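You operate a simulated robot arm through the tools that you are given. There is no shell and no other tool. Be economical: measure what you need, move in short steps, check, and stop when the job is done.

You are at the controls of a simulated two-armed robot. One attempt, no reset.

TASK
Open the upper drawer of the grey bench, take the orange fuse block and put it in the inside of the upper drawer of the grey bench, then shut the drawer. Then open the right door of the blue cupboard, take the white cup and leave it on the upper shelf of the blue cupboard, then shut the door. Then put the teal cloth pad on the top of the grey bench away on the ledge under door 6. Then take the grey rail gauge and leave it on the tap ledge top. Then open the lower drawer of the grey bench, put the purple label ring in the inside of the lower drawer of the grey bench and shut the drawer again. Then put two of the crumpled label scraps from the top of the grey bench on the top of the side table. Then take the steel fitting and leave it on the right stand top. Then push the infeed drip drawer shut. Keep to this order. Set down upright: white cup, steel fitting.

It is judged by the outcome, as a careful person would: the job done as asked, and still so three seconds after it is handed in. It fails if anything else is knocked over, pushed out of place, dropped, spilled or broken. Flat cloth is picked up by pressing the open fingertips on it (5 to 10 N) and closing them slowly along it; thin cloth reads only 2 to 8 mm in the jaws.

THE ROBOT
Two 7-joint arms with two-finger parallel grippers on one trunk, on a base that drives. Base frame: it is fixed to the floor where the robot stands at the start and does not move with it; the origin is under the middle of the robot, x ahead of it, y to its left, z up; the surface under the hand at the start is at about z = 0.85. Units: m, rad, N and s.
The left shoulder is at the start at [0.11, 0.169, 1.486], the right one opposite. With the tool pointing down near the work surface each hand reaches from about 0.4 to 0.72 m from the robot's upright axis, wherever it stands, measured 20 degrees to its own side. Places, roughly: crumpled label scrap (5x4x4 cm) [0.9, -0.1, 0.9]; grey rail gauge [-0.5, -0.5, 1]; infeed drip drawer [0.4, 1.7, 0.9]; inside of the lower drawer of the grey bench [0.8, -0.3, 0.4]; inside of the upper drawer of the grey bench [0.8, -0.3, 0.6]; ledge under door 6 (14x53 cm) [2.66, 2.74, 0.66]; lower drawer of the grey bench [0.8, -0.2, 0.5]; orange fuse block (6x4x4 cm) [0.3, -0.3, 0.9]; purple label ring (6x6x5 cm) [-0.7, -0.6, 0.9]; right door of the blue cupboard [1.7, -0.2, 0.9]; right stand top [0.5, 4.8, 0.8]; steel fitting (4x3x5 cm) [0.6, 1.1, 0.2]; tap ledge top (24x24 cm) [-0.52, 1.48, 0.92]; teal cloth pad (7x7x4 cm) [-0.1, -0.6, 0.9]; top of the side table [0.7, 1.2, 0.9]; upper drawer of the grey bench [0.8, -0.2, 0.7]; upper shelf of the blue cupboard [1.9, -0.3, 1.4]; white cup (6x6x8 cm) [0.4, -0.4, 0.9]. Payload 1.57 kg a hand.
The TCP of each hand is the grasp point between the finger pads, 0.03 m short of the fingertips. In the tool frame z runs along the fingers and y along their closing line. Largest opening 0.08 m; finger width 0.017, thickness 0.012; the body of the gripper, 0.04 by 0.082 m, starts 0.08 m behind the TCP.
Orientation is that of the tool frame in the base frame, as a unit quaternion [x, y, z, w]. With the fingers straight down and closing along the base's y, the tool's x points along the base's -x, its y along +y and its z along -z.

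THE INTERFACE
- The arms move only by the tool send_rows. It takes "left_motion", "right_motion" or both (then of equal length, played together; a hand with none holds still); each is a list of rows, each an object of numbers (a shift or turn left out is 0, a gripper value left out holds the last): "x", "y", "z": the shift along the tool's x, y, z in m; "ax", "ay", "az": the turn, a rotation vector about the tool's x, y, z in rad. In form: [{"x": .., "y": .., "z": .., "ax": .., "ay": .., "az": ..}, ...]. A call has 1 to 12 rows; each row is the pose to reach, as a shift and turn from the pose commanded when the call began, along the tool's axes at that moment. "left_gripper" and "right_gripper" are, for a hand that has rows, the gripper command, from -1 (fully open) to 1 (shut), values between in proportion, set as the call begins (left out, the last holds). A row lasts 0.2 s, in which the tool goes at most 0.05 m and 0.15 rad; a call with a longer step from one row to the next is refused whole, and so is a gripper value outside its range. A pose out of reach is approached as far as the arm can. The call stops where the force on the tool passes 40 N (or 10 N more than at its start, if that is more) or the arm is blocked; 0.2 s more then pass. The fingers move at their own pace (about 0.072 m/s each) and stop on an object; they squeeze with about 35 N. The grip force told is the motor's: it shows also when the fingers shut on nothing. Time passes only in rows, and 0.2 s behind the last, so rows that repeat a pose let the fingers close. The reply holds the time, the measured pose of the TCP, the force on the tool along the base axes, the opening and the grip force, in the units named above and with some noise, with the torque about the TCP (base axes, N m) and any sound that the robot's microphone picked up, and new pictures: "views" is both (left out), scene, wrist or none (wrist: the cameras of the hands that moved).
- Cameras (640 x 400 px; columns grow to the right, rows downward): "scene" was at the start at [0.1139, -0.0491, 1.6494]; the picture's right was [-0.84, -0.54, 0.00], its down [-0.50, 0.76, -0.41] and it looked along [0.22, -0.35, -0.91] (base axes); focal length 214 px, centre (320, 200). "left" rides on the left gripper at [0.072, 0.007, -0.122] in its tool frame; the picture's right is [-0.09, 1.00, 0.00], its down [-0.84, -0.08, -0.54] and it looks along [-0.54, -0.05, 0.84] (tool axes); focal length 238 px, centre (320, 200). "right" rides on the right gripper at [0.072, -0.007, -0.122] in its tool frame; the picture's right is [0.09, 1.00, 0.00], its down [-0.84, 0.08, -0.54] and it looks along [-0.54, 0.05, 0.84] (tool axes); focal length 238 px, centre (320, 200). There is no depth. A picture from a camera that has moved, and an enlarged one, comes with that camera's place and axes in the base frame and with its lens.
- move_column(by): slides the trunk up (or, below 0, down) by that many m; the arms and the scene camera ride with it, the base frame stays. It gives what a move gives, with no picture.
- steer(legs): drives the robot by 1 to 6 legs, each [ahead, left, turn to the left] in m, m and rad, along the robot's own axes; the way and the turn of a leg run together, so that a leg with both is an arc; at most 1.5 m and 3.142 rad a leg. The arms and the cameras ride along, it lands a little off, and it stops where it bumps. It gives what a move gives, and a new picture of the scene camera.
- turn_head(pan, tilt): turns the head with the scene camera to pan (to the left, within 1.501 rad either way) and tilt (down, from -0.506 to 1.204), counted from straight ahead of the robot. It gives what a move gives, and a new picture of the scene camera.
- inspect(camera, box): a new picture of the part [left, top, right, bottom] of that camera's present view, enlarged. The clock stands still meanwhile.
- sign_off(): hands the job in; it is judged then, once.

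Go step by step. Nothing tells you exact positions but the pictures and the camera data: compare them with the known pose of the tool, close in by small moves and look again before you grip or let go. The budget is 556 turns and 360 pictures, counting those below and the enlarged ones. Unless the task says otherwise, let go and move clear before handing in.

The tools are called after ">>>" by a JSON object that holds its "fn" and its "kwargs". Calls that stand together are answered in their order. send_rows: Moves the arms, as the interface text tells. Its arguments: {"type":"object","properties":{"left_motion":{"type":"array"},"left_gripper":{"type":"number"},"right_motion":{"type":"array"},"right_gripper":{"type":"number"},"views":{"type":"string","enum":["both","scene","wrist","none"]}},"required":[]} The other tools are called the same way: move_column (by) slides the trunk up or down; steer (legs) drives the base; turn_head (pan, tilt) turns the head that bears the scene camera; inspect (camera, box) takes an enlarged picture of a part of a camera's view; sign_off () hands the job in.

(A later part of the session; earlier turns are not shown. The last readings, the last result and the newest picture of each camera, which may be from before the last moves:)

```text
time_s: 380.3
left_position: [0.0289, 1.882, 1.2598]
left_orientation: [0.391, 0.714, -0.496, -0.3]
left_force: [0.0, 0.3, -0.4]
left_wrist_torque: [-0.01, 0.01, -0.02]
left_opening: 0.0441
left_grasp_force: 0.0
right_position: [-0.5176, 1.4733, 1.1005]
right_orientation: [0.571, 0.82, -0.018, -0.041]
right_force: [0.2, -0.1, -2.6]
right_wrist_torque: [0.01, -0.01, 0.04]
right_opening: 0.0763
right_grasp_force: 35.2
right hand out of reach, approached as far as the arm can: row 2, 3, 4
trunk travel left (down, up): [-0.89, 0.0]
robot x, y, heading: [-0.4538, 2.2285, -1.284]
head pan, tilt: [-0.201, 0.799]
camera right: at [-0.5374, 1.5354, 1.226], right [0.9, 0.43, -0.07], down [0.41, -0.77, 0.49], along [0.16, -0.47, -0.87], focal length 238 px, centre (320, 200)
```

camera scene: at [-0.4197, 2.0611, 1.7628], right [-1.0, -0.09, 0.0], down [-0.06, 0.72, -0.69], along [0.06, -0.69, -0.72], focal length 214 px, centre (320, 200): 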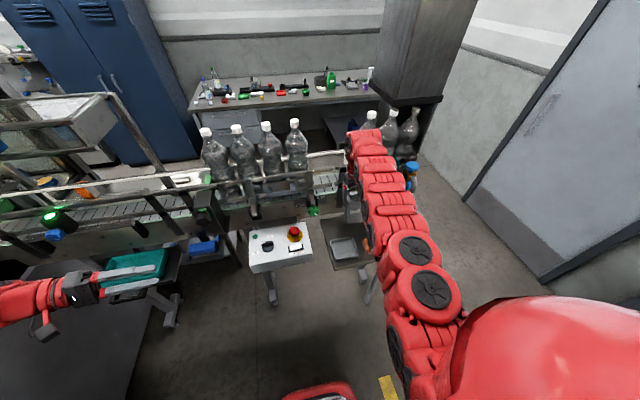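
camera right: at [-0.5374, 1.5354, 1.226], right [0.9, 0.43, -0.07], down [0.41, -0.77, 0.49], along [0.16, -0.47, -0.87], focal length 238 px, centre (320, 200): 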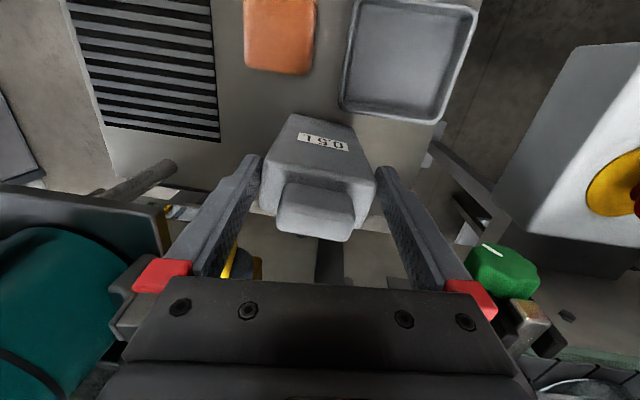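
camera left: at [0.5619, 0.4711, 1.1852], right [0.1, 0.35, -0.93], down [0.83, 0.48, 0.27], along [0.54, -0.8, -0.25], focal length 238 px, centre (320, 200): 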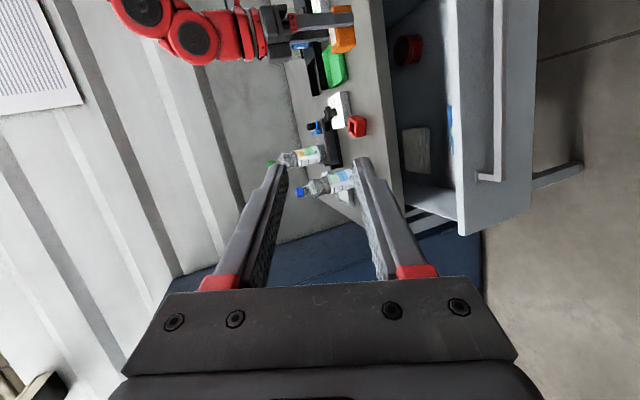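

>>> {"fn": "steer", "kwargs": {"legs": [[0.022, 0, 0]]}}

>>> {"fn": "move_column", "kwargs": {"by": -0.02}}

>>> {"fn": "inspect", "kwargs": {"camera": "right", "box": [0, 0, 640, 400]}}

```text
time_s: 381.1
left_position: [0.0318, 1.8644, 1.261]
left_orientation: [0.393, 0.714, -0.497, -0.299]
left_force: [-0.5, -0.6, 0.1]
left_wrist_torque: [0.0, -0.03, 0.01]
left_opening: 0.0442
left_grasp_force: 0.1
right_position: [-0.5113, 1.4553, 1.1009]
right_orientation: [0.572, 0.819, -0.018, -0.039]
right_force: [0.2, 0.2, -3.3]
right_wrist_torque: [0.01, -0.04, 0.02]
right_opening: 0.0764
right_grasp_force: 35.0
trunk travel left (down, up): [-0.89, 0.0]
robot x, y, heading: [-0.4472, 2.2051, -1.282]
head pan, tilt: [-0.201, 0.799]
camera scene: at [-0.4181, 2.0554, 1.7645], right [-1.0, -0.09, 0.0], down [-0.06, 0.71, -0.7], along [0.06, -0.7, -0.72], focal length 214 px, centre (320, 200)
```

scene: 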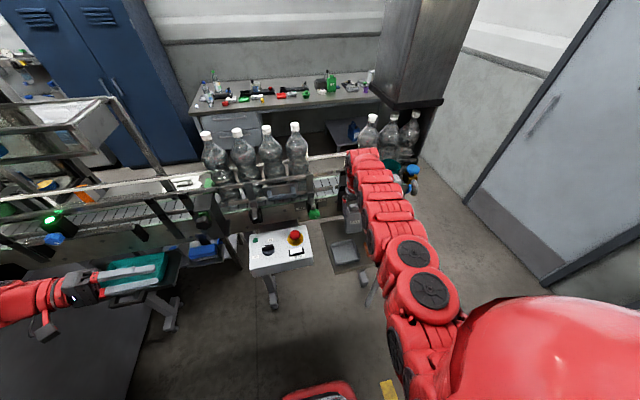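

```text
time_s: 381.8
left_position: [0.0342, 1.8653, 1.2422]
left_orientation: [0.393, 0.713, -0.498, -0.3]
left_force: [-0.4, -0.5, -0.2]
left_wrist_torque: [0.02, -0.03, -0.04]
left_opening: 0.0437
left_grasp_force: 0.0
right_position: [-0.5091, 1.4533, 1.0845]
right_orientation: [0.571, 0.82, -0.022, -0.038]
right_force: [-0.2, -1.2, 30.1]
right_wrist_torque: [0.25, -0.72, -0.12]
right_opening: 0.0764
right_grasp_force: 35.6
trunk travel left (down, up): [-0.87, 0.02]
robot x, y, heading: [-0.4489, 2.2081, -1.279]
head pan, tilt: [-0.201, 0.799]
```

```text
1.00 times, centred on (320, 200) of right (not enlarged: the box is as wide or as high as the picture)
camera zoom: at [-0.5311, 1.5165, 1.2107], right [0.9, 0.43, -0.07], down [0.41, -0.76, 0.5], along [0.16, -0.48, -0.86], focal length 238 px, centre (320, 200)
```

zoom: 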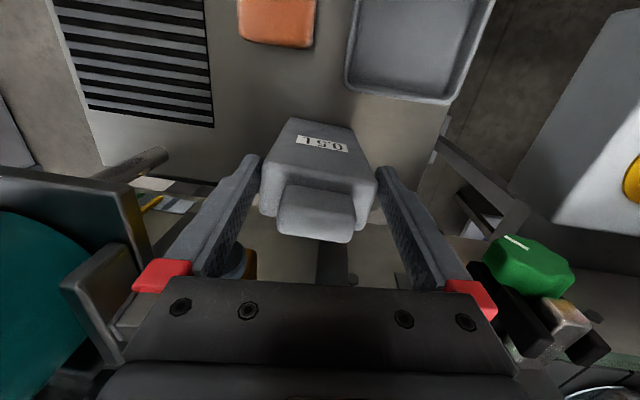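

>>> {"fn": "inspect", "kwargs": {"camera": "scene", "box": [310, 170, 400, 260]}}

```text
4.44 times, centred on (355, 215) of scene
camera zoom: at [-0.4158, 2.0552, 1.745], right [-1.0, -0.09, 0.0], down [-0.06, 0.71, -0.7], along [0.06, -0.7, -0.72], focal length 953 px, centre (164, 133)
```

zoom: 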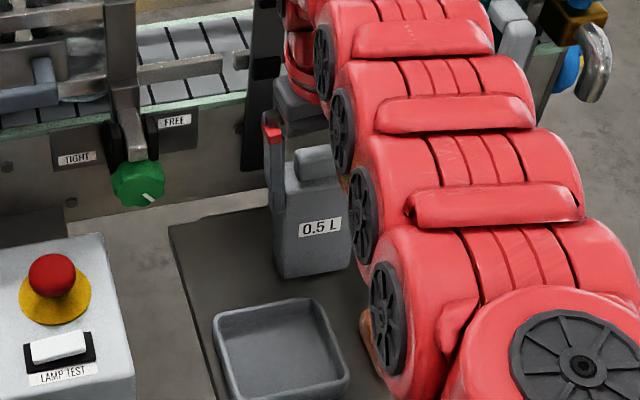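

>>> {"fn": "send_rows", "kwargs": {"right_motion": [{"z": 0}, {"z": 0}, {"z": 0}], "right_gripper": -1, "views": "wrist"}}

>>> {"fn": "inspect", "kwargs": {"camera": "scene", "box": [310, 170, 400, 260]}}

```text
time_s: 382.6
left_position: [0.0336, 1.861, 1.2397]
left_orientation: [0.392, 0.715, -0.496, -0.3]
left_force: [-0.9, 0.1, -0.5]
left_wrist_torque: [0.0, 0.07, 0.01]
left_opening: 0.0439
left_grasp_force: 0.1
right_position: [-0.5104, 1.4522, 1.0802]
right_orientation: [0.57, 0.82, -0.017, -0.04]
right_force: [-1.5, 0.3, -0.1]
right_wrist_torque: [0.04, -0.02, 0.0]
right_opening: 0.0801
right_grasp_force: 0.0
trunk travel left (down, up): [-0.87, 0.02]
robot x, y, heading: [-0.4508, 2.2036, -1.281]
head pan, tilt: [-0.201, 0.799]
camera right: at [-0.5315, 1.5142, 1.2062], right [0.9, 0.43, -0.07], down [0.41, -0.77, 0.5], along [0.16, -0.47, -0.87], focal length 238 px, centre (320, 200)
```

right: 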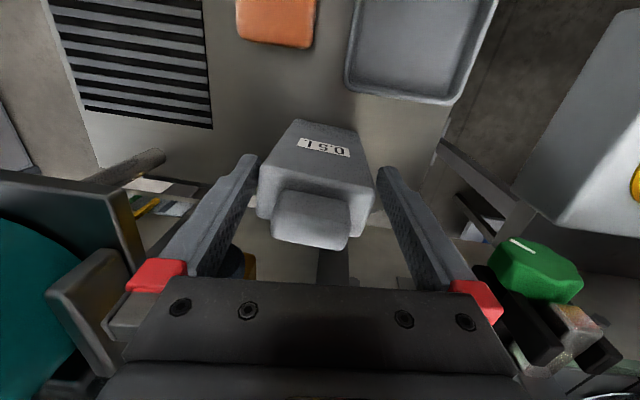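

```text
4.44 times, centred on (355, 215) of scene
camera zoom: at [-0.4164, 2.0503, 1.7439], right [-1.0, -0.09, 0.0], down [-0.06, 0.71, -0.7], along [0.06, -0.69, -0.72], focal length 953 px, centre (164, 133)
```

zoom: 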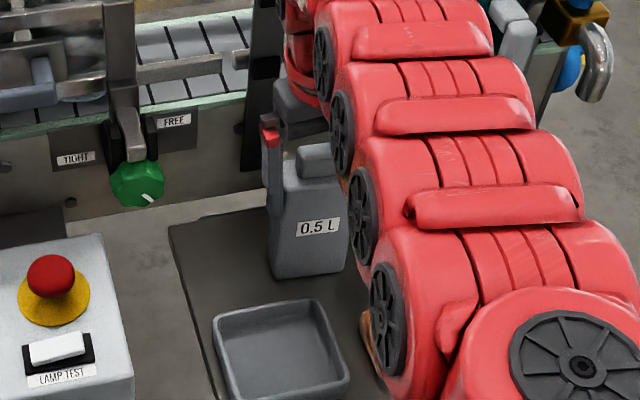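

>>> {"fn": "send_rows", "kwargs": {"right_motion": [{"az": 0.06}, {"az": 0.12}, {"az": 0.17}], "views": "wrist"}}

```text
time_s: 383.4
left_position: [0.0342, 1.8621, 1.2395]
left_orientation: [0.392, 0.714, -0.497, -0.301]
left_force: [0.2, -0.5, 0.2]
left_wrist_torque: [0.01, 0.02, 0.01]
left_opening: 0.0439
left_grasp_force: 0.0
right_position: [-0.5107, 1.4532, 1.0802]
right_orientation: [0.639, 0.768, -0.022, -0.039]
right_force: [-1.5, -0.3, 0.7]
right_wrist_torque: [-0.01, 0.0, -0.04]
right_opening: 0.0799
right_grasp_force: 0.0
trunk travel left (down, up): [-0.87, 0.02]
robot x, y, heading: [-0.4445, 2.2053, -1.285]
head pan, tilt: [-0.201, 0.799]
camera right: at [-0.5201, 1.5194, 1.2058], right [0.96, 0.27, -0.08], down [0.27, -0.82, 0.51], along [0.07, -0.51, -0.86], focal length 238 px, centre (320, 200)
```

right: 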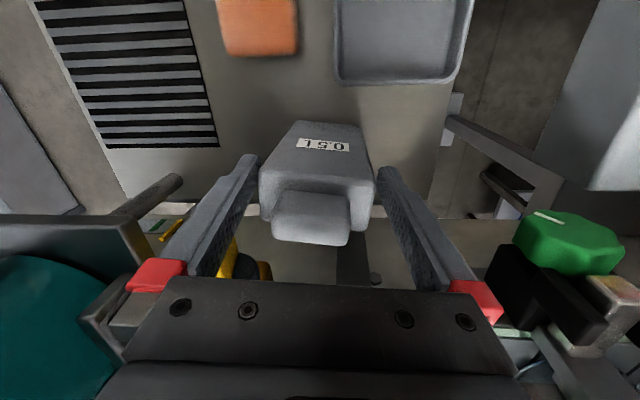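

>>> {"fn": "send_rows", "kwargs": {"right_motion": [{"z": -0.01}, {"z": -0.02}, {"z": -0.03}, {"z": -0.045}, {"z": -0.06}, {"z": -0.075}], "views": "wrist"}}

```text
time_s: 384.8
left_position: [0.0337, 1.8614, 1.2405]
left_orientation: [0.392, 0.714, -0.497, -0.3]
left_force: [0.3, 0.1, 0.4]
left_wrist_torque: [0.01, -0.01, 0.03]
left_opening: 0.0438
left_grasp_force: 0.2
right_position: [-0.5044, 1.452, 1.1544]
right_orientation: [0.639, 0.768, -0.022, -0.038]
right_force: [0.4, 0.4, 0.3]
right_wrist_torque: [0.0, 0.0, -0.01]
right_opening: 0.0799
right_grasp_force: 0.1
trunk travel left (down, up): [-0.87, 0.02]
robot x, y, heading: [-0.4452, 2.2072, -1.276]
head pan, tilt: [-0.201, 0.799]
camera right: at [-0.513, 1.5185, 1.2804], right [0.96, 0.27, -0.08], down [0.27, -0.82, 0.51], along [0.07, -0.51, -0.86], focal length 238 px, centre (320, 200)
```

right: 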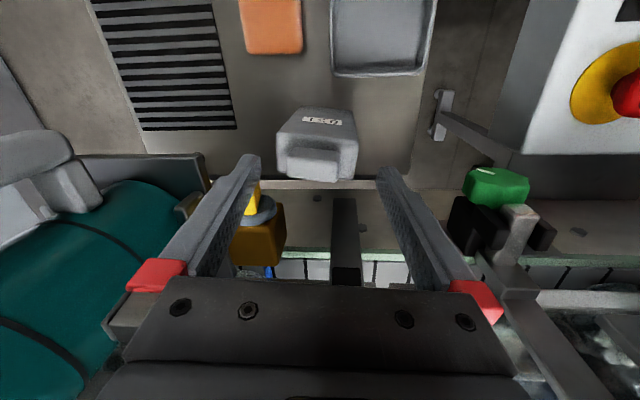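

The gauge stands on the tap ledge. I raise and back away.

>>> {"fn": "move_column", "kwargs": {"by": 0.02}}

>>> {"fn": "steer", "kwargs": {"legs": [[-0.35, 0, 0]]}}

>>> {"fn": "inspect", "kwargs": {"camera": "scene", "box": [220, 100, 460, 250]}}

```text
time_s: 385.4
left_position: [0.0334, 1.8614, 1.2603]
left_orientation: [0.392, 0.714, -0.496, -0.3]
left_force: [0.6, 0.5, 0.2]
left_wrist_torque: [0.02, 0.0, -0.01]
left_opening: 0.044
left_grasp_force: 0.1
right_position: [-0.5037, 1.4517, 1.1744]
right_orientation: [0.638, 0.769, -0.021, -0.038]
right_force: [-0.4, 0.1, 0.6]
right_wrist_torque: [-0.03, -0.01, -0.03]
right_opening: 0.0801
right_grasp_force: 0.1
trunk travel left (down, up): [-0.89, 0.0]
robot x, y, heading: [-0.4456, 2.2065, -1.284]
head pan, tilt: [-0.201, 0.799]
```

```text
time_s: 387.7
left_position: [-0.0645, 2.1904, 1.2588]
left_orientation: [0.391, 0.715, -0.496, -0.3]
left_force: [-0.2, -0.3, -0.5]
left_wrist_torque: [0.01, -0.03, 0.01]
left_opening: 0.0442
left_grasp_force: 0.0
right_position: [-0.5994, 1.78, 1.173]
right_orientation: [0.638, 0.769, -0.022, -0.039]
right_force: [-0.6, 0.4, -0.6]
right_wrist_torque: [0.02, 0.02, -0.04]
right_opening: 0.08
right_grasp_force: 0.1
trunk travel left (down, up): [-0.89, 0.0]
robot x, y, heading: [-0.5437, 2.5374, -1.277]
head pan, tilt: [-0.201, 0.799]
camera scene: at [-0.5135, 2.3784, 1.7638], right [-1.0, -0.09, 0.0], down [-0.07, 0.71, -0.7], along [0.06, -0.69, -0.72], focal length 214 px, centre (320, 200)
```

scene: 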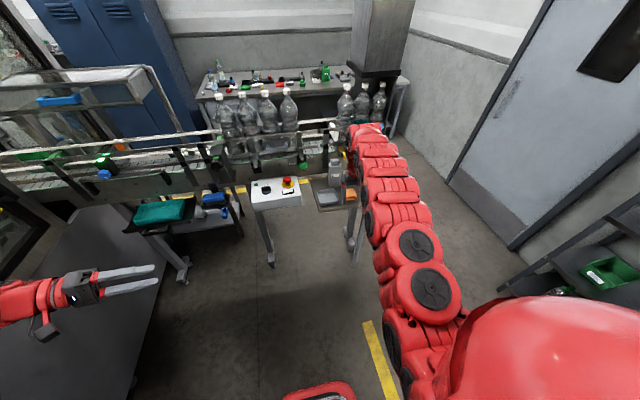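

```text
2.67 times, centred on (340, 175) of scene
camera zoom: at [-0.5135, 2.3784, 1.7638], right [-1.0, -0.09, 0.0], down [-0.07, 0.71, -0.7], along [0.06, -0.69, -0.72], focal length 572 px, centre (267, 267)
```

zoom: 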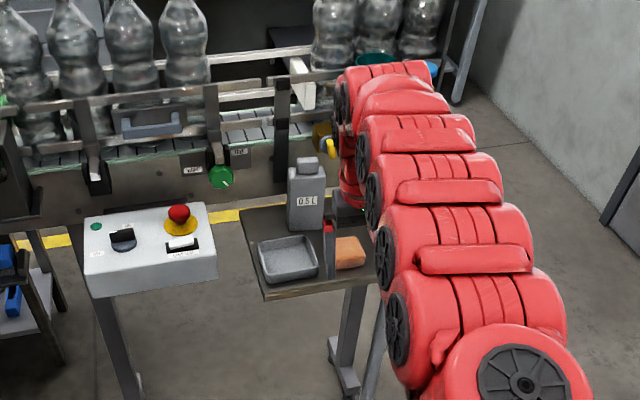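

Gauge done. I bring the left hand in again, strafe back to the gap and return to the bench side.

>>> {"fn": "send_rows", "kwargs": {"left_motion": [{"y": 0.014, "z": 0.038}, {"y": 0.027, "z": 0.075}, {"y": 0.04, "z": 0.112}, {"y": 0.054, "z": 0.15}, {"y": 0.068, "z": 0.188}, {"y": 0.081, "z": 0.225}, {"y": 0.095, "z": 0.262}, {"y": 0.108, "z": 0.3}], "views": "none"}}

>>> {"fn": "steer", "kwargs": {"legs": [[0, -1.02, 0], [0.5, 0, 0]]}}

```text
time_s: 389.5
left_position: [-0.2797, 2.0691, 1.0584]
left_orientation: [0.392, 0.714, -0.496, -0.299]
left_force: [0.0, 0.4, -0.5]
left_wrist_torque: [0.02, 0.01, -0.02]
left_opening: 0.0438
left_grasp_force: 0.0
left hand out of reach, approached as far as the arm can: row 2, 3, 4, 5
right_position: [-0.6015, 1.7795, 1.175]
right_orientation: [0.637, 0.769, -0.021, -0.038]
right_force: [-1.3, -0.3, 0.2]
right_wrist_torque: [-0.03, 0.0, 0.03]
right_opening: 0.08
right_grasp_force: 0.0
trunk travel left (down, up): [-0.89, 0.0]
robot x, y, heading: [-0.5462, 2.5337, -1.282]
head pan, tilt: [-0.201, 0.799]
```

```text
time_s: 397.3
left_position: [-1.1092, 1.3, 1.0592]
left_orientation: [0.392, 0.714, -0.497, -0.299]
left_force: [0.0, -0.1, -0.5]
left_wrist_torque: [-0.05, 0.04, 0.0]
left_opening: 0.0441
left_grasp_force: 0.0
right_position: [-1.429, 1.0116, 1.1754]
right_orientation: [0.638, 0.768, -0.022, -0.038]
right_force: [-1.0, 0.3, -0.3]
right_wrist_torque: [-0.03, -0.01, 0.0]
right_opening: 0.0799
right_grasp_force: 0.0
trunk travel left (down, up): [-0.89, 0.0]
robot x, y, heading: [-1.3739, 1.7689, -1.282]
head pan, tilt: [-0.201, 0.799]
camera scene: at [-1.3428, 1.6105, 1.7642], right [-1.0, -0.09, 0.0], down [-0.06, 0.71, -0.7], along [0.06, -0.69, -0.72], focal length 214 px, centre (320, 200)
```

scene: 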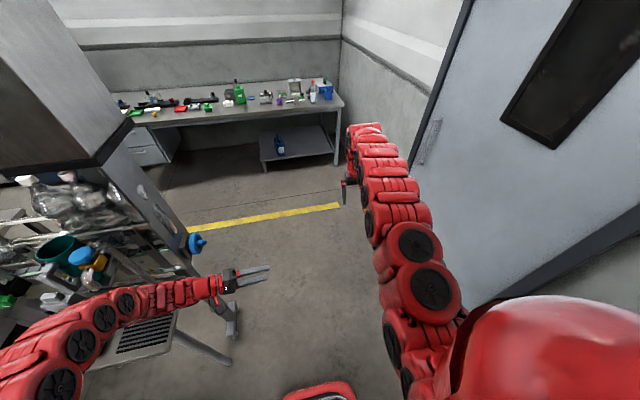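

>>> {"fn": "steer", "kwargs": {"legs": [[0.2, 0, 0], [0.1, -0.08, 0], [0.6, -0.04, 0], [0.7, 0, 0]]}}

```text
time_s: 406.2
left_position: [-0.7782, -0.287, 1.0589]
left_orientation: [0.398, 0.711, -0.494, -0.304]
left_force: [-0.3, -0.3, 0.4]
left_wrist_torque: [0.0, 0.01, 0.03]
left_opening: 0.044
left_grasp_force: 0.1
right_position: [-1.1032, -0.5706, 1.1747]
right_orientation: [0.644, 0.764, -0.021, -0.039]
right_force: [-0.9, -1.3, 0.0]
right_wrist_torque: [0.02, -0.02, 0.01]
right_opening: 0.08
right_grasp_force: 0.0
trunk travel left (down, up): [-0.89, 0.0]
robot x, y, heading: [-1.0361, 0.1861, -1.297]
head pan, tilt: [-0.201, 0.799]
camera scene: at [-1.0065, 0.0279, 1.7642], right [-1.0, -0.07, 0.0], down [-0.05, 0.71, -0.7], along [0.05, -0.7, -0.72], focal length 214 px, centre (320, 200)
```

scene: 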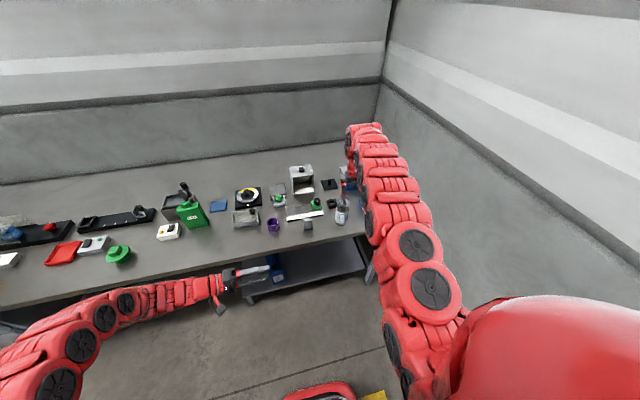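

Back at the bench side. I strafe along to stand in front of the lower drawer.

>>> {"fn": "steer", "kwargs": {"legs": [[0, 0.85, 0.02], [0.06, 0.84, 0.0]]}}

>>> {"fn": "turn_head", "kwargs": {"pan": 0.1, "tilt": 1.0}}

```text
time_s: 414.9
left_position: [0.8695, 0.1212, 1.0589]
left_orientation: [0.397, 0.712, -0.494, -0.302]
left_force: [0.0, -0.1, 0.6]
left_wrist_torque: [-0.02, -0.02, -0.03]
left_opening: 0.044
left_grasp_force: 0.1
right_position: [0.5454, -0.1641, 1.174]
right_orientation: [0.642, 0.765, -0.022, -0.038]
right_force: [0.2, -0.6, 0.4]
right_wrist_torque: [0.03, 0.02, -0.02]
right_opening: 0.0804
right_grasp_force: 0.1
trunk travel left (down, up): [-0.89, 0.0]
robot x, y, heading: [0.6069, 0.5892, -1.296]
head pan, tilt: [-0.201, 0.799]
camera scene: at [0.639, 0.4345, 1.764], right [-1.0, -0.08, 0.0], down [-0.06, 0.71, -0.7], along [0.05, -0.69, -0.72], focal length 214 px, centre (320, 200)
```

scene: 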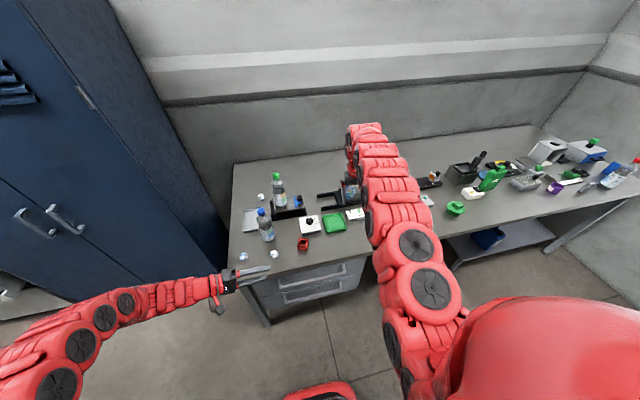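

```text
time_s: 415.6
left_position: [0.8692, 0.1212, 1.0581]
left_orientation: [0.396, 0.712, -0.495, -0.303]
left_force: [0.9, 1.1, 0.5]
left_wrist_torque: [0.0, 0.0, -0.04]
left_opening: 0.0441
left_grasp_force: 0.0
right_position: [0.5457, -0.1646, 1.1745]
right_orientation: [0.643, 0.765, -0.022, -0.039]
right_force: [0.2, 0.5, 0.3]
right_wrist_torque: [-0.03, -0.03, 0.02]
right_opening: 0.08
right_grasp_force: 0.0
trunk travel left (down, up): [-0.89, 0.0]
robot x, y, heading: [0.6092, 0.5888, -1.288]
head pan, tilt: [0.099, 1.0]
camera scene: at [0.6594, 0.4503, 1.7489], right [-0.93, -0.37, 0.0], down [-0.31, 0.78, -0.54], along [0.2, -0.5, -0.84], focal length 214 px, centre (320, 200)
```

scene: 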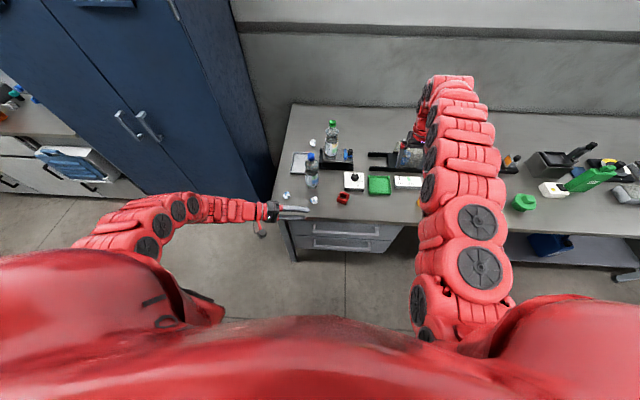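

From here I need the right hand turned so the fingers close vertically on the horizontal handle. I move it off the bench and test the wrist turn.

>>> {"fn": "send_rows", "kwargs": {"right_motion": [{"x": 0.02, "y": 0.04, "z": 0.01}, {"x": 0.045, "y": 0.08, "z": 0.02}, {"x": 0.075, "y": 0.115, "z": 0.035}, {"x": 0.11, "y": 0.14, "z": 0.055}, {"x": 0.145, "y": 0.16, "z": 0.08}, {"x": 0.17, "y": 0.18, "z": 0.11}, {"x": 0.18, "y": 0.195, "z": 0.145}, {"x": 0.18, "y": 0.2, "z": 0.185}, {"x": 0.18, "y": 0.2, "z": 0.22}], "views": "none"}}

```text
time_s: 417.6
left_position: [0.8685, 0.1206, 1.0581]
left_orientation: [0.397, 0.712, -0.494, -0.303]
left_force: [0.0, -0.1, 0.3]
left_wrist_torque: [-0.01, -0.03, -0.02]
left_opening: 0.0441
left_grasp_force: 0.1
right_position: [0.6926, 0.0497, 0.9418]
right_orientation: [0.642, 0.765, -0.02, -0.039]
right_force: [0.0, 0.6, -1.0]
right_wrist_torque: [0.04, -0.01, -0.01]
right_opening: 0.0799
right_grasp_force: 0.0
right hand out of reach, approached as far as the arm can: row 4, 5, 6, 7
trunk travel left (down, up): [-0.89, 0.0]
robot x, y, heading: [0.61, 0.5899, -1.294]
head pan, tilt: [0.099, 1.0]
```

>>> {"fn": "send_rows", "kwargs": {"left_motion": [{"y": -0.014, "z": -0.038}, {"y": -0.027, "z": -0.075}, {"y": -0.04, "z": -0.112}, {"y": -0.054, "z": -0.15}, {"y": -0.068, "z": -0.188}, {"y": -0.081, "z": -0.225}, {"y": -0.095, "z": -0.262}, {"y": -0.108, "z": -0.3}], "views": "none"}}

>>> {"fn": "send_rows", "kwargs": {"right_motion": [{"az": 0.14}, {"az": 0.28}, {"az": 0.42}, {"az": 0.56}, {"az": 0.7}, {"az": 0.84}, {"az": 0.98}, {"az": 1.12}, {"az": 1.26}, {"az": 1.4}, {"az": 1.445}], "views": "none"}}

```text
time_s: 419.4
left_position: [1.0897, 0.2386, 1.2572]
left_orientation: [0.395, 0.712, -0.495, -0.303]
left_force: [0.2, 0.1, 0.6]
left_wrist_torque: [0.0, 0.01, -0.03]
left_opening: 0.044
left_grasp_force: 0.1
left hand out of reach, approached as far as the arm can: row 5
right_position: [0.6927, 0.0514, 0.9432]
right_orientation: [0.642, 0.765, -0.022, -0.039]
right_force: [0.8, -0.3, 0.6]
right_wrist_torque: [-0.03, 0.06, -0.01]
right_opening: 0.08
right_grasp_force: 0.0
trunk travel left (down, up): [-0.89, 0.0]
robot x, y, heading: [0.6102, 0.5862, -1.293]
head pan, tilt: [0.099, 1.0]
```

```text
time_s: 421.9
left_position: [1.0887, 0.2398, 1.2569]
left_orientation: [0.397, 0.711, -0.495, -0.303]
left_force: [-0.3, 0.3, -0.5]
left_wrist_torque: [0.02, 0.01, 0.0]
left_opening: 0.0442
left_grasp_force: 0.1
right_position: [0.6919, 0.0523, 0.9447]
right_orientation: [0.988, 0.148, -0.042, -0.015]
right_force: [-0.8, 0.1, -0.8]
right_wrist_torque: [0.0, 0.01, -0.01]
right_opening: 0.0801
right_grasp_force: 0.1
trunk travel left (down, up): [-0.89, 0.0]
robot x, y, heading: [0.6127, 0.5918, -1.294]
head pan, tilt: [0.099, 1.0]
```

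>>> {"fn": "send_rows", "kwargs": {"right_motion": [{"y": -0.02, "ax": -0.13}, {"y": -0.04, "ax": -0.26}, {"y": -0.06, "ax": -0.39}, {"y": -0.08, "ax": -0.52}, {"y": -0.08, "ax": -0.65}, {"y": -0.08, "ax": -0.78}, {"y": -0.08, "ax": -0.9}, {"y": -0.08, "ax": -0.9}], "right_gripper": -0.3, "views": "none"}}

>>> {"fn": "move_column", "kwargs": {"by": -0.38}}

>>> {"fn": "inspect", "kwargs": {"camera": "right", "box": [0, 0, 640, 400]}}

```text
time_s: 423.6
left_position: [1.0835, 0.238, 1.258]
left_orientation: [0.397, 0.712, -0.494, -0.303]
left_force: [-0.5, 0.0, 0.6]
left_wrist_torque: [-0.01, -0.05, 0.04]
left_opening: 0.0443
left_grasp_force: 0.0
right_position: [0.7502, 0.0631, 0.8964]
right_orientation: [0.902, 0.146, 0.038, 0.404]
right_force: [-1.9, -7.6, 3.8]
right_wrist_torque: [0.78, -0.09, 0.36]
right_opening: 0.0516
right_grasp_force: 0.1
right hand out of reach, approached as far as the arm can: row 1, 2, 3, 4, 5, 6, 7, 8
trunk travel left (down, up): [-0.89, 0.0]
robot x, y, heading: [0.6071, 0.5907, -1.292]
head pan, tilt: [0.099, 1.0]
```

```text
time_s: 425.4
left_position: [1.0888, 0.2382, 1.0964]
left_orientation: [0.397, 0.712, -0.494, -0.303]
left_force: [1.0, 0.2, 0.2]
left_wrist_torque: [-0.01, -0.01, -0.01]
left_opening: 0.0438
left_grasp_force: 0.0
right_position: [0.7471, 0.0408, 0.7505]
right_orientation: [0.893, 0.145, 0.034, 0.425]
right_force: [5.8, -6.6, 9.3]
right_wrist_torque: [1.14, 0.46, -0.31]
right_opening: 0.0737
right_grasp_force: 12.1
trunk travel left (down, up): [-0.73, 0.16]
robot x, y, heading: [0.6097, 0.5869, -1.298]
head pan, tilt: [0.099, 1.0]
stopped: the force on the tool passed its limit at 145 N (the readings are from after the stop); the commanded pose is now the measured one
```

```text
1.00 times, centred on (320, 200) of right (not enlarged: the box is as wide or as high as the picture)
camera zoom: at [0.7911, 0.1562, 0.8207], right [0.32, -0.57, 0.76], down [-0.88, 0.12, 0.46], along [-0.35, -0.81, -0.46], focal length 238 px, centre (320, 200)
```

zoom: 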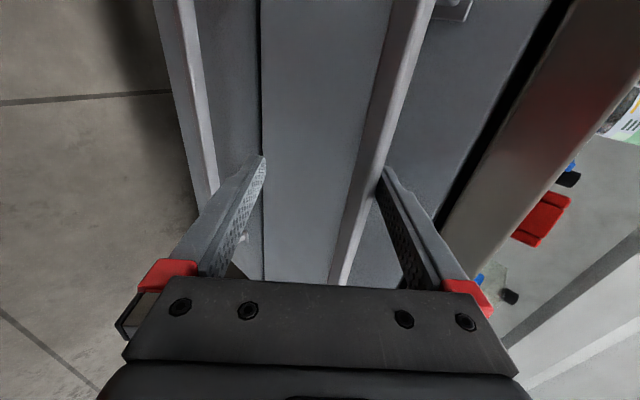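

The hand came down on the upper handle. I back straight out.

>>> {"fn": "steer", "kwargs": {"legs": [[-0.1, 0, 0]]}}

>>> {"fn": "inspect", "kwargs": {"camera": "right", "box": [0, 0, 640, 400]}}

```text
time_s: 426.6
left_position: [1.0614, 0.3344, 1.0979]
left_orientation: [0.397, 0.712, -0.494, -0.303]
left_force: [-0.1, 0.3, 0.4]
left_wrist_torque: [0.01, 0.01, 0.04]
left_opening: 0.0438
left_grasp_force: 0.1
right_position: [0.7185, 0.1385, 0.7483]
right_orientation: [0.894, 0.145, 0.033, 0.423]
right_force: [1.2, -1.9, 6.2]
right_wrist_torque: [0.16, -0.12, 0.14]
right_opening: 0.0581
right_grasp_force: 3.7
trunk travel left (down, up): [-0.73, 0.16]
robot x, y, heading: [0.5812, 0.6875, -1.299]
head pan, tilt: [0.099, 1.0]
camera scene: at [0.632, 0.5462, 1.5887], right [-0.93, -0.37, 0.0], down [-0.31, 0.78, -0.54], along [0.2, -0.5, -0.84], focal length 214 px, centre (320, 200)
```

scene: 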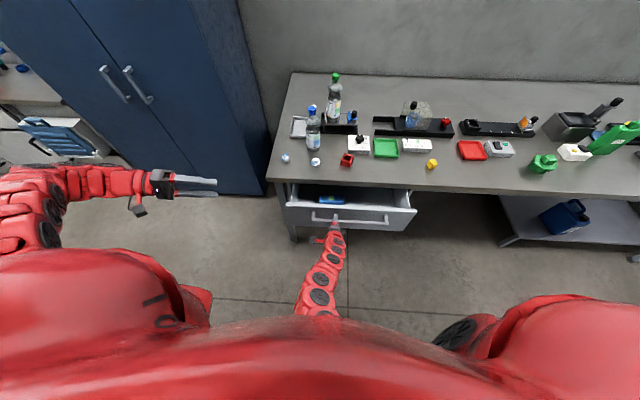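

```text
1.00 times, centred on (320, 200) of right (not enlarged: the box is as wide or as high as the picture)
camera zoom: at [0.763, 0.2533, 0.8196], right [0.32, -0.57, 0.76], down [-0.88, 0.12, 0.46], along [-0.35, -0.81, -0.47], focal length 238 px, centre (320, 200)
```

zoom: 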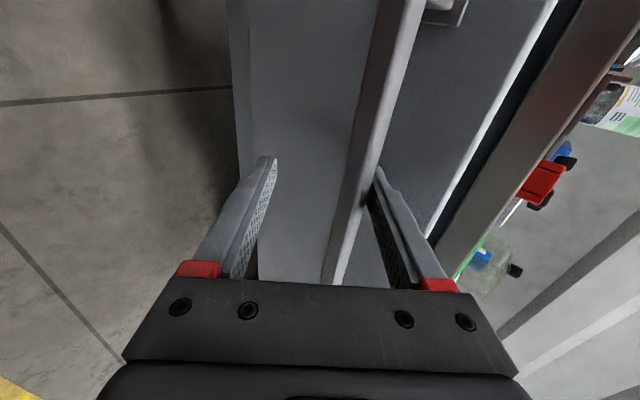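

It dragged the upper drawer slightly open. I push it back shut by driving forward, then withdraw along the finger axis.

>>> {"fn": "steer", "kwargs": {"legs": [[0.1, 0, 0]]}}

>>> {"fn": "send_rows", "kwargs": {"right_motion": [{"y": 0.0, "z": -0.02}, {"z": -0.04}, {"z": -0.06}, {"z": -0.08}, {"z": -0.1}], "right_gripper": -1, "views": "both"}}

```text
time_s: 427.7
left_position: [1.0855, 0.2383, 1.0984]
left_orientation: [0.398, 0.711, -0.495, -0.303]
left_force: [0.5, 0.3, 0.2]
left_wrist_torque: [-0.03, 0.0, -0.03]
left_opening: 0.044
left_grasp_force: 0.0
right_position: [0.7429, 0.0435, 0.7508]
right_orientation: [0.894, 0.144, 0.031, 0.423]
right_force: [2.3, 1.8, 8.6]
right_wrist_torque: [-0.27, -0.12, 0.17]
right_opening: 0.0569
right_grasp_force: 2.5
trunk travel left (down, up): [-0.73, 0.16]
robot x, y, heading: [0.6132, 0.5914, -1.297]
head pan, tilt: [0.099, 1.0]
camera scene: at [0.6571, 0.4516, 1.589], right [-0.93, -0.37, 0.0], down [-0.31, 0.78, -0.54], along [0.2, -0.5, -0.84], focal length 214 px, centre (320, 200)
```

scene: 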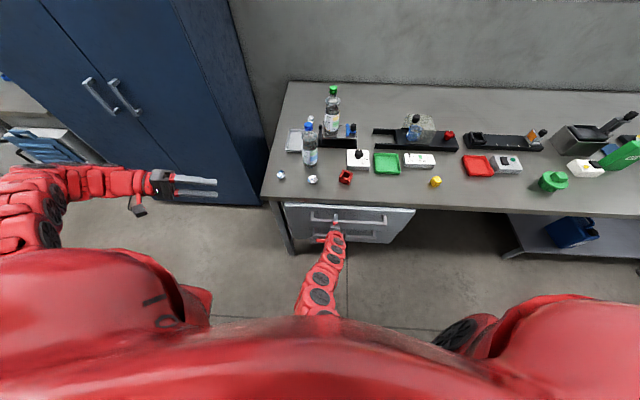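

```text
time_s: 428.9
left_position: [1.087, 0.2368, 1.0977]
left_orientation: [0.397, 0.711, -0.494, -0.304]
left_force: [-0.8, -0.3, -0.3]
left_wrist_torque: [-0.01, 0.02, 0.02]
left_opening: 0.0439
left_grasp_force: 0.2
right_position: [0.7661, 0.0728, 0.7502]
right_orientation: [0.894, 0.144, 0.032, 0.423]
right_force: [0.1, 0.3, -0.5]
right_wrist_torque: [0.02, 0.02, 0.01]
right_opening: 0.0798
right_grasp_force: 0.1
right hand out of reach, approached as far as the arm can: row 1, 2, 3, 4, 5
trunk travel left (down, up): [-0.73, 0.16]
robot x, y, heading: [0.6055, 0.5895, -1.298]
head pan, tilt: [0.099, 1.0]
camera scene: at [0.6586, 0.4502, 1.5888], right [-0.93, -0.37, 0.0], down [-0.31, 0.78, -0.54], along [0.2, -0.5, -0.84], focal length 214 px, centre (320, 200)
camera right: at [0.8115, 0.1868, 0.8199], right [0.32, -0.57, 0.76], down [-0.88, 0.12, 0.46], along [-0.35, -0.81, -0.47], focal length 238 px, centre (320, 200)
```

scene: 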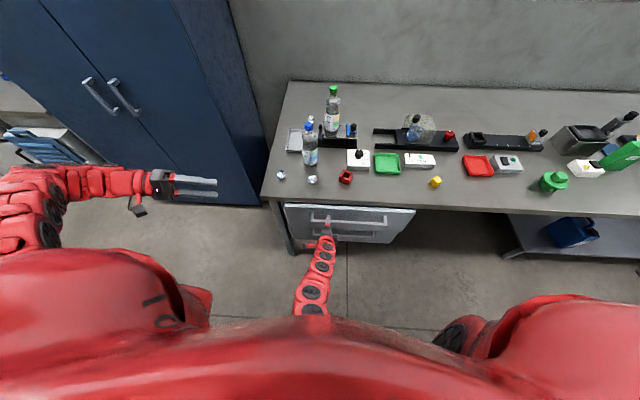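
right: 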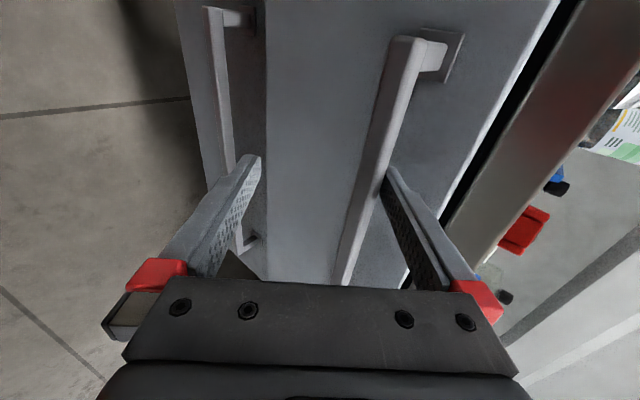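

>>> {"fn": "steer", "kwargs": {"legs": [[-0.08, 0, 0]]}}

>>> {"fn": "move_column", "kwargs": {"by": -0.2}}

>>> {"fn": "inspect", "kwargs": {"camera": "right", "box": [0, 0, 640, 400]}}

```text
time_s: 430.0
left_position: [1.0646, 0.3133, 1.0973]
left_orientation: [0.397, 0.711, -0.495, -0.303]
left_force: [0.8, -0.2, 0.3]
left_wrist_torque: [0.04, -0.03, 0.03]
left_opening: 0.044
left_grasp_force: 0.0
right_position: [0.7453, 0.1476, 0.7499]
right_orientation: [0.894, 0.144, 0.032, 0.423]
right_force: [0.4, 0.3, 0.9]
right_wrist_torque: [-0.01, 0.0, 0.03]
right_opening: 0.0801
right_grasp_force: 0.0
trunk travel left (down, up): [-0.73, 0.16]
robot x, y, heading: [0.5897, 0.6682, -1.297]
head pan, tilt: [0.099, 1.0]
camera scene: at [0.6367, 0.5268, 1.5888], right [-0.93, -0.37, 0.0], down [-0.31, 0.78, -0.54], along [0.2, -0.5, -0.84], focal length 214 px, centre (320, 200)
```

scene: 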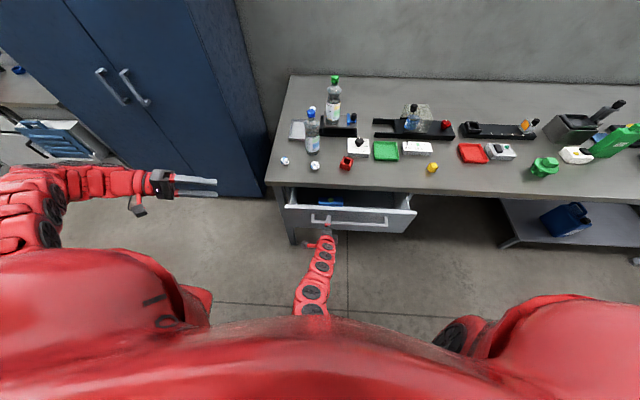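

```text
time_s: 430.6
left_position: [1.0638, 0.314, 1.083]
left_orientation: [0.398, 0.711, -0.494, -0.304]
left_force: [-0.5, -1.0, 0.4]
left_wrist_torque: [-0.02, 0.01, 0.0]
left_opening: 0.0437
left_grasp_force: 0.1
right_position: [0.7469, 0.1443, 0.7417]
right_orientation: [0.892, 0.138, 0.038, 0.43]
right_force: [-1.5, 1.3, 25.6]
right_wrist_torque: [-0.69, -0.23, -0.37]
right_opening: 0.0802
right_grasp_force: 0.1
trunk travel left (down, up): [-0.714, 0.176]
robot x, y, heading: [0.5885, 0.6668, -1.297]
head pan, tilt: [0.099, 1.0]
stopped: the force on the tool passed its limit at 92 N (the readings are from after the stop); the commanded pose is now the measured one
```

```text
1.00 times, centred on (320, 200) of right (not enlarged: the box is as wide or as high as the picture)
camera zoom: at [0.7908, 0.2581, 0.8102], right [0.3, -0.57, 0.77], down [-0.89, 0.13, 0.44], along [-0.35, -0.81, -0.46], focal length 238 px, centre (320, 200)
```

zoom: 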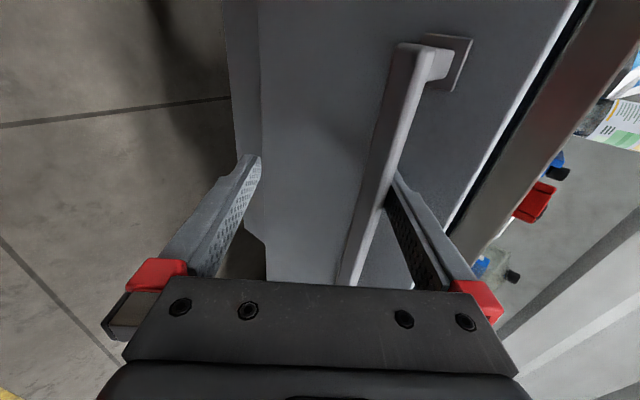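

The upper finger is still hooked behind the bar. I push the drawer shut again, then withdraw with alternating up/back steps along the finger axis.

>>> {"fn": "steer", "kwargs": {"legs": [[0.08, 0, 0]]}}

>>> {"fn": "move_column", "kwargs": {"by": 0.04}}

>>> {"fn": "steer", "kwargs": {"legs": [[-0.035, 0, 0]]}}

>>> {"fn": "move_column", "kwargs": {"by": 0.04}}

>>> {"fn": "inspect", "kwargs": {"camera": "right", "box": [0, 0, 640, 400]}}

```text
time_s: 431.6
left_position: [1.0843, 0.2455, 1.08]
left_orientation: [0.396, 0.711, -0.494, -0.304]
left_force: [0.3, -0.3, -0.3]
left_wrist_torque: [0.02, -0.02, -0.03]
left_opening: 0.0441
left_grasp_force: 0.0
right_position: [0.7675, 0.0751, 0.7403]
right_orientation: [0.892, 0.139, 0.041, 0.429]
right_force: [-0.3, -3.9, 13.4]
right_wrist_torque: [-0.02, -0.19, -0.08]
right_opening: 0.0797
right_grasp_force: 0.1
trunk travel left (down, up): [-0.714, 0.176]
robot x, y, heading: [0.607, 0.6057, -1.296]
head pan, tilt: [0.099, 1.0]
stopped in leg 1: the force on the tool passed its limit at 43 N (the readings are from after the stop); the commanded pose is now the measured one
camera scene: at [0.6558, 0.4594, 1.5725], right [-0.93, -0.37, 0.0], down [-0.31, 0.78, -0.54], along [0.2, -0.5, -0.84], focal length 214 px, centre (320, 200)
```

scene: 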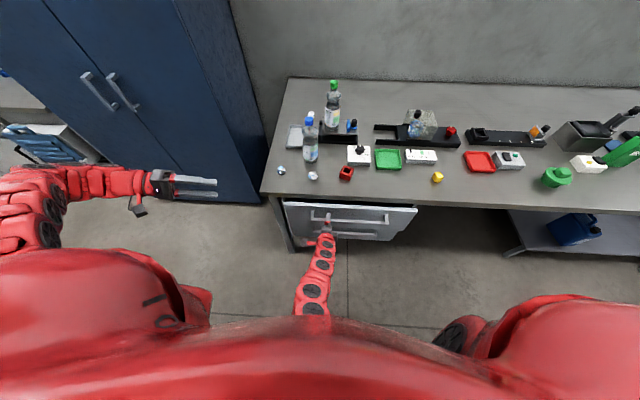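

```text
time_s: 432.5
left_position: [1.0837, 0.2478, 1.1213]
left_orientation: [0.397, 0.711, -0.494, -0.304]
left_force: [-0.7, -0.1, 0.6]
left_wrist_torque: [-0.02, 0.02, -0.03]
left_opening: 0.044
left_grasp_force: 0.1
right_position: [0.7681, 0.0773, 0.7799]
right_orientation: [0.892, 0.14, 0.039, 0.429]
right_force: [-1.2, 1.5, 2.1]
right_wrist_torque: [-0.2, -0.07, -0.01]
right_opening: 0.0799
right_grasp_force: 0.0
trunk travel left (down, up): [-0.754, 0.136]
robot x, y, heading: [0.6057, 0.6047, -1.299]
head pan, tilt: [0.099, 1.0]
```

```text
time_s: 433.3
left_position: [1.0752, 0.2775, 1.1196]
left_orientation: [0.397, 0.711, -0.494, -0.305]
left_force: [0.8, -0.3, -0.3]
left_wrist_torque: [0.0, 0.03, -0.04]
left_opening: 0.0441
left_grasp_force: 0.1
right_position: [0.7586, 0.1081, 0.7782]
right_orientation: [0.892, 0.14, 0.04, 0.428]
right_force: [-0.4, 0.6, 0.2]
right_wrist_torque: [-0.02, 0.01, -0.02]
right_opening: 0.08
right_grasp_force: 0.2
trunk travel left (down, up): [-0.754, 0.136]
robot x, y, heading: [0.5949, 0.6367, -1.297]
head pan, tilt: [0.099, 1.0]
camera scene: at [0.6472, 0.4908, 1.612], right [-0.93, -0.37, 0.0], down [-0.31, 0.78, -0.54], along [0.2, -0.5, -0.84], focal length 214 px, centre (320, 200)
```

scene: 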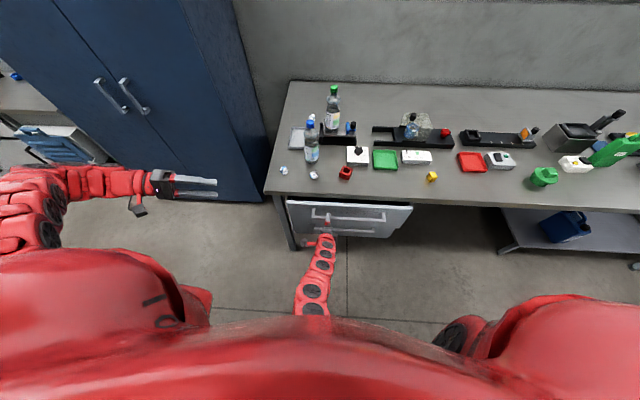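

```text
time_s: 434.2
left_position: [1.0732, 0.2799, 1.1608]
left_orientation: [0.397, 0.712, -0.494, -0.304]
left_force: [0.4, 0.2, 1.2]
left_wrist_torque: [0.02, 0.03, 0.01]
left_opening: 0.0441
left_grasp_force: 0.0
right_position: [0.7584, 0.1101, 0.8212]
right_orientation: [0.892, 0.14, 0.04, 0.428]
right_force: [1.1, 0.8, -0.6]
right_wrist_torque: [-0.03, 0.02, 0.0]
right_opening: 0.08
right_grasp_force: 0.1
trunk travel left (down, up): [-0.794, 0.096]
robot x, y, heading: [0.5987, 0.6344, -1.293]
head pan, tilt: [0.099, 1.0]
```

```text
1.00 times, centred on (320, 200) of right (not enlarged: the box is as wide or as high as the picture)
camera zoom: at [0.8021, 0.2248, 0.8897], right [0.3, -0.57, 0.77], down [-0.89, 0.13, 0.44], along [-0.35, -0.82, -0.46], focal length 238 px, centre (320, 200)
```

zoom: 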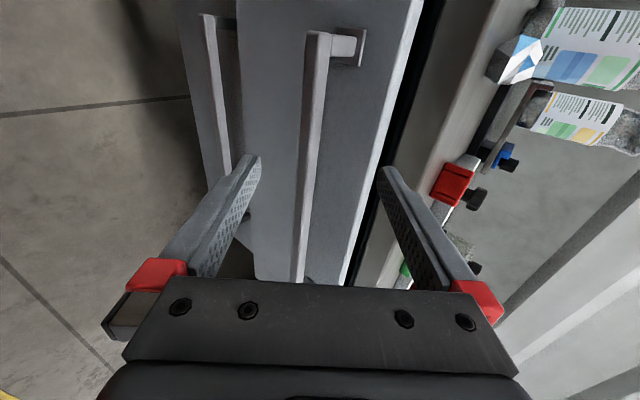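

Free now. The twisted pose is awkward, so I'll use a side-on stance for the lower handle. First back off, raise the trunk and straighten the wrist.

>>> {"fn": "steer", "kwargs": {"legs": [[-0.05, 0, 0]]}}

>>> {"fn": "move_column", "kwargs": {"by": 0.09}}

>>> {"fn": "send_rows", "kwargs": {"right_motion": [{"ax": 0.0548, "ay": 0.06, "az": -0.1188}, {"ax": 0.1097, "ay": 0.12, "az": -0.2376}, {"ax": 0.1645, "ay": 0.18, "az": -0.3564}, {"ax": 0.2193, "ay": 0.24, "az": -0.4752}, {"ax": 0.2742, "ay": 0.3, "az": -0.594}, {"ax": 0.329, "ay": 0.36, "az": -0.7128}, {"ax": 0.3838, "ay": 0.42, "az": -0.8316}, {"ax": 0.4387, "ay": 0.48, "az": -0.9504}, {"ax": 0.4935, "ay": 0.54, "az": -1.0692}, {"ax": 0.5483, "ay": 0.6, "az": -1.188}, {"ax": 0.6032, "ay": 0.66, "az": -1.3068}, {"ax": 0.658, "ay": 0.721, "az": -1.4256}], "right_gripper": -0.3, "views": "none"}}

```text
time_s: 435.1
left_position: [1.0617, 0.326, 1.1598]
left_orientation: [0.397, 0.712, -0.493, -0.305]
left_force: [-0.1, -0.5, -0.2]
left_wrist_torque: [0.01, 0.0, 0.0]
left_opening: 0.0439
left_grasp_force: 0.0
right_position: [0.7442, 0.1555, 0.8201]
right_orientation: [0.892, 0.139, 0.039, 0.428]
right_force: [-0.7, -0.7, 0.0]
right_wrist_torque: [0.0, -0.01, -0.01]
right_opening: 0.08
right_grasp_force: 0.0
trunk travel left (down, up): [-0.794, 0.096]
robot x, y, heading: [0.5863, 0.6824, -1.296]
head pan, tilt: [0.099, 1.0]
camera scene: at [0.6335, 0.5389, 1.6521], right [-0.93, -0.36, 0.0], down [-0.31, 0.78, -0.54], along [0.2, -0.5, -0.84], focal length 214 px, centre (320, 200)
```

scene: 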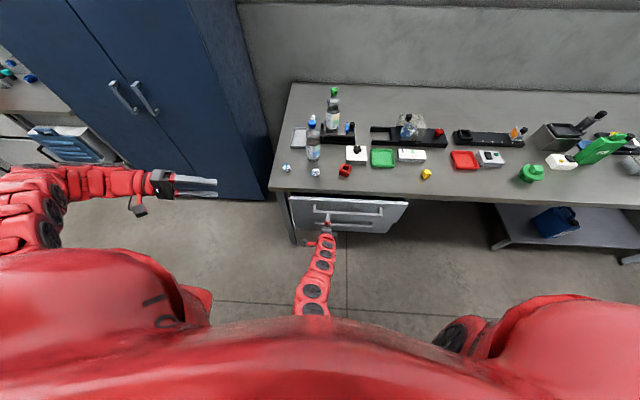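

```text
time_s: 436.3
left_position: [1.0599, 0.3287, 1.2526]
left_orientation: [0.398, 0.711, -0.495, -0.303]
left_force: [0.0, 1.1, 0.2]
left_wrist_torque: [0.0, 0.01, 0.01]
left_opening: 0.0439
left_grasp_force: 0.0
right_position: [0.743, 0.1572, 0.9106]
right_orientation: [0.892, 0.139, 0.04, 0.429]
right_force: [-0.7, -0.3, 0.3]
right_wrist_torque: [-0.03, 0.0, -0.01]
right_opening: 0.0799
right_grasp_force: 0.1
trunk travel left (down, up): [-0.884, 0.006]
robot x, y, heading: [0.5819, 0.6848, -1.294]
head pan, tilt: [0.099, 1.0]
```

```text
time_s: 438.9
left_position: [1.0601, 0.3263, 1.2499]
left_orientation: [0.397, 0.711, -0.494, -0.305]
left_force: [-0.3, 0.1, 0.3]
left_wrist_torque: [-0.02, 0.03, 0.0]
left_opening: 0.0439
left_grasp_force: 0.0
right_position: [0.71, 0.166, 0.9095]
right_orientation: [0.614, 0.789, 0.006, 0.021]
right_force: [-0.2, 0.0, 0.3]
right_wrist_torque: [0.0, 0.0, -0.01]
right_opening: 0.052
right_grasp_force: 0.1
right hand out of reach, approached as far as the arm can: row 1, 2, 3, 4, 5, 6, 7, 8, 9, 10, 11, 12
trunk travel left (down, up): [-0.884, 0.006]
robot x, y, heading: [0.5842, 0.6827, -1.29]
head pan, tilt: [0.099, 1.0]
```

I first make sure the upper drawer is fully shut: fist down to handle height and drive forward gently.

>>> {"fn": "move_column", "kwargs": {"by": -0.145}}

>>> {"fn": "send_rows", "kwargs": {"right_motion": [{"z": 0}, {"z": 0}, {"z": 0}, {"z": 0}], "right_gripper": 1, "views": "none"}}

>>> {"fn": "steer", "kwargs": {"legs": [[0.12, 0, 0]]}}

```text
time_s: 440.6
left_position: [1.0593, 0.3261, 1.1064]
left_orientation: [0.397, 0.711, -0.494, -0.303]
left_force: [-0.2, 0.3, -0.9]
left_wrist_torque: [0.03, 0.02, 0.02]
left_opening: 0.044
left_grasp_force: 0.1
right_position: [0.7118, 0.1651, 0.7655]
right_orientation: [0.614, 0.789, 0.005, 0.023]
right_force: [-0.1, -0.4, -0.7]
right_wrist_torque: [-0.03, 0.02, 0.02]
right_opening: 0.0519
right_grasp_force: 0.1
trunk travel left (down, up): [-0.739, 0.151]
robot x, y, heading: [0.5834, 0.6828, -1.297]
head pan, tilt: [0.099, 1.0]
```

```text
time_s: 441.6
left_position: [1.0601, 0.3265, 1.1073]
left_orientation: [0.397, 0.711, -0.494, -0.304]
left_force: [-0.2, 1.5, 1.4]
left_wrist_torque: [0.0, 0.02, 0.02]
left_opening: 0.0439
left_grasp_force: 0.0
right_position: [0.7122, 0.1663, 0.765]
right_orientation: [0.615, 0.788, 0.006, 0.023]
right_force: [-0.2, -0.4, -0.2]
right_wrist_torque: [0.0, -0.03, 0.01]
right_opening: 0.0
right_grasp_force: 21.6
trunk travel left (down, up): [-0.739, 0.151]
robot x, y, heading: [0.5852, 0.6824, -1.294]
head pan, tilt: [0.099, 1.0]
```

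```text
time_s: 442.9
left_position: [1.0926, 0.2111, 1.1059]
left_orientation: [0.398, 0.71, -0.494, -0.304]
left_force: [0.3, -0.1, 0.4]
left_wrist_torque: [0.02, 0.02, -0.03]
left_opening: 0.0438
left_grasp_force: 0.0
right_position: [0.7442, 0.0489, 0.7654]
right_orientation: [0.615, 0.788, 0.006, 0.022]
right_force: [-0.2, -0.4, 0.4]
right_wrist_torque: [0.0, 0.04, -0.02]
right_opening: 0.0002
right_grasp_force: 21.3
trunk travel left (down, up): [-0.739, 0.151]
robot x, y, heading: [0.6182, 0.566, -1.297]
head pan, tilt: [0.099, 1.0]
camera scene: at [0.6647, 0.4261, 1.5976], right [-0.93, -0.36, 0.0], down [-0.31, 0.78, -0.54], along [0.2, -0.5, -0.84], focal length 214 px, centre (320, 200)
```

scene: 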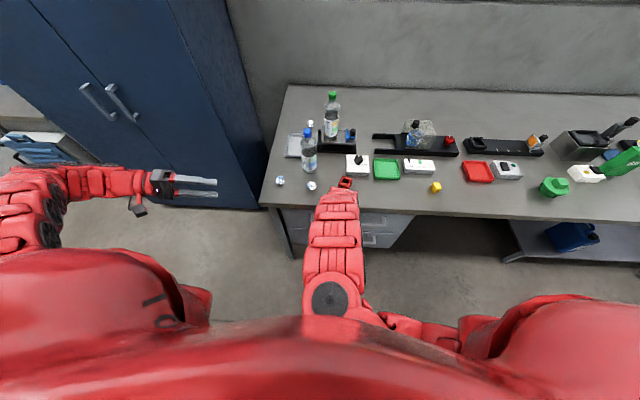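

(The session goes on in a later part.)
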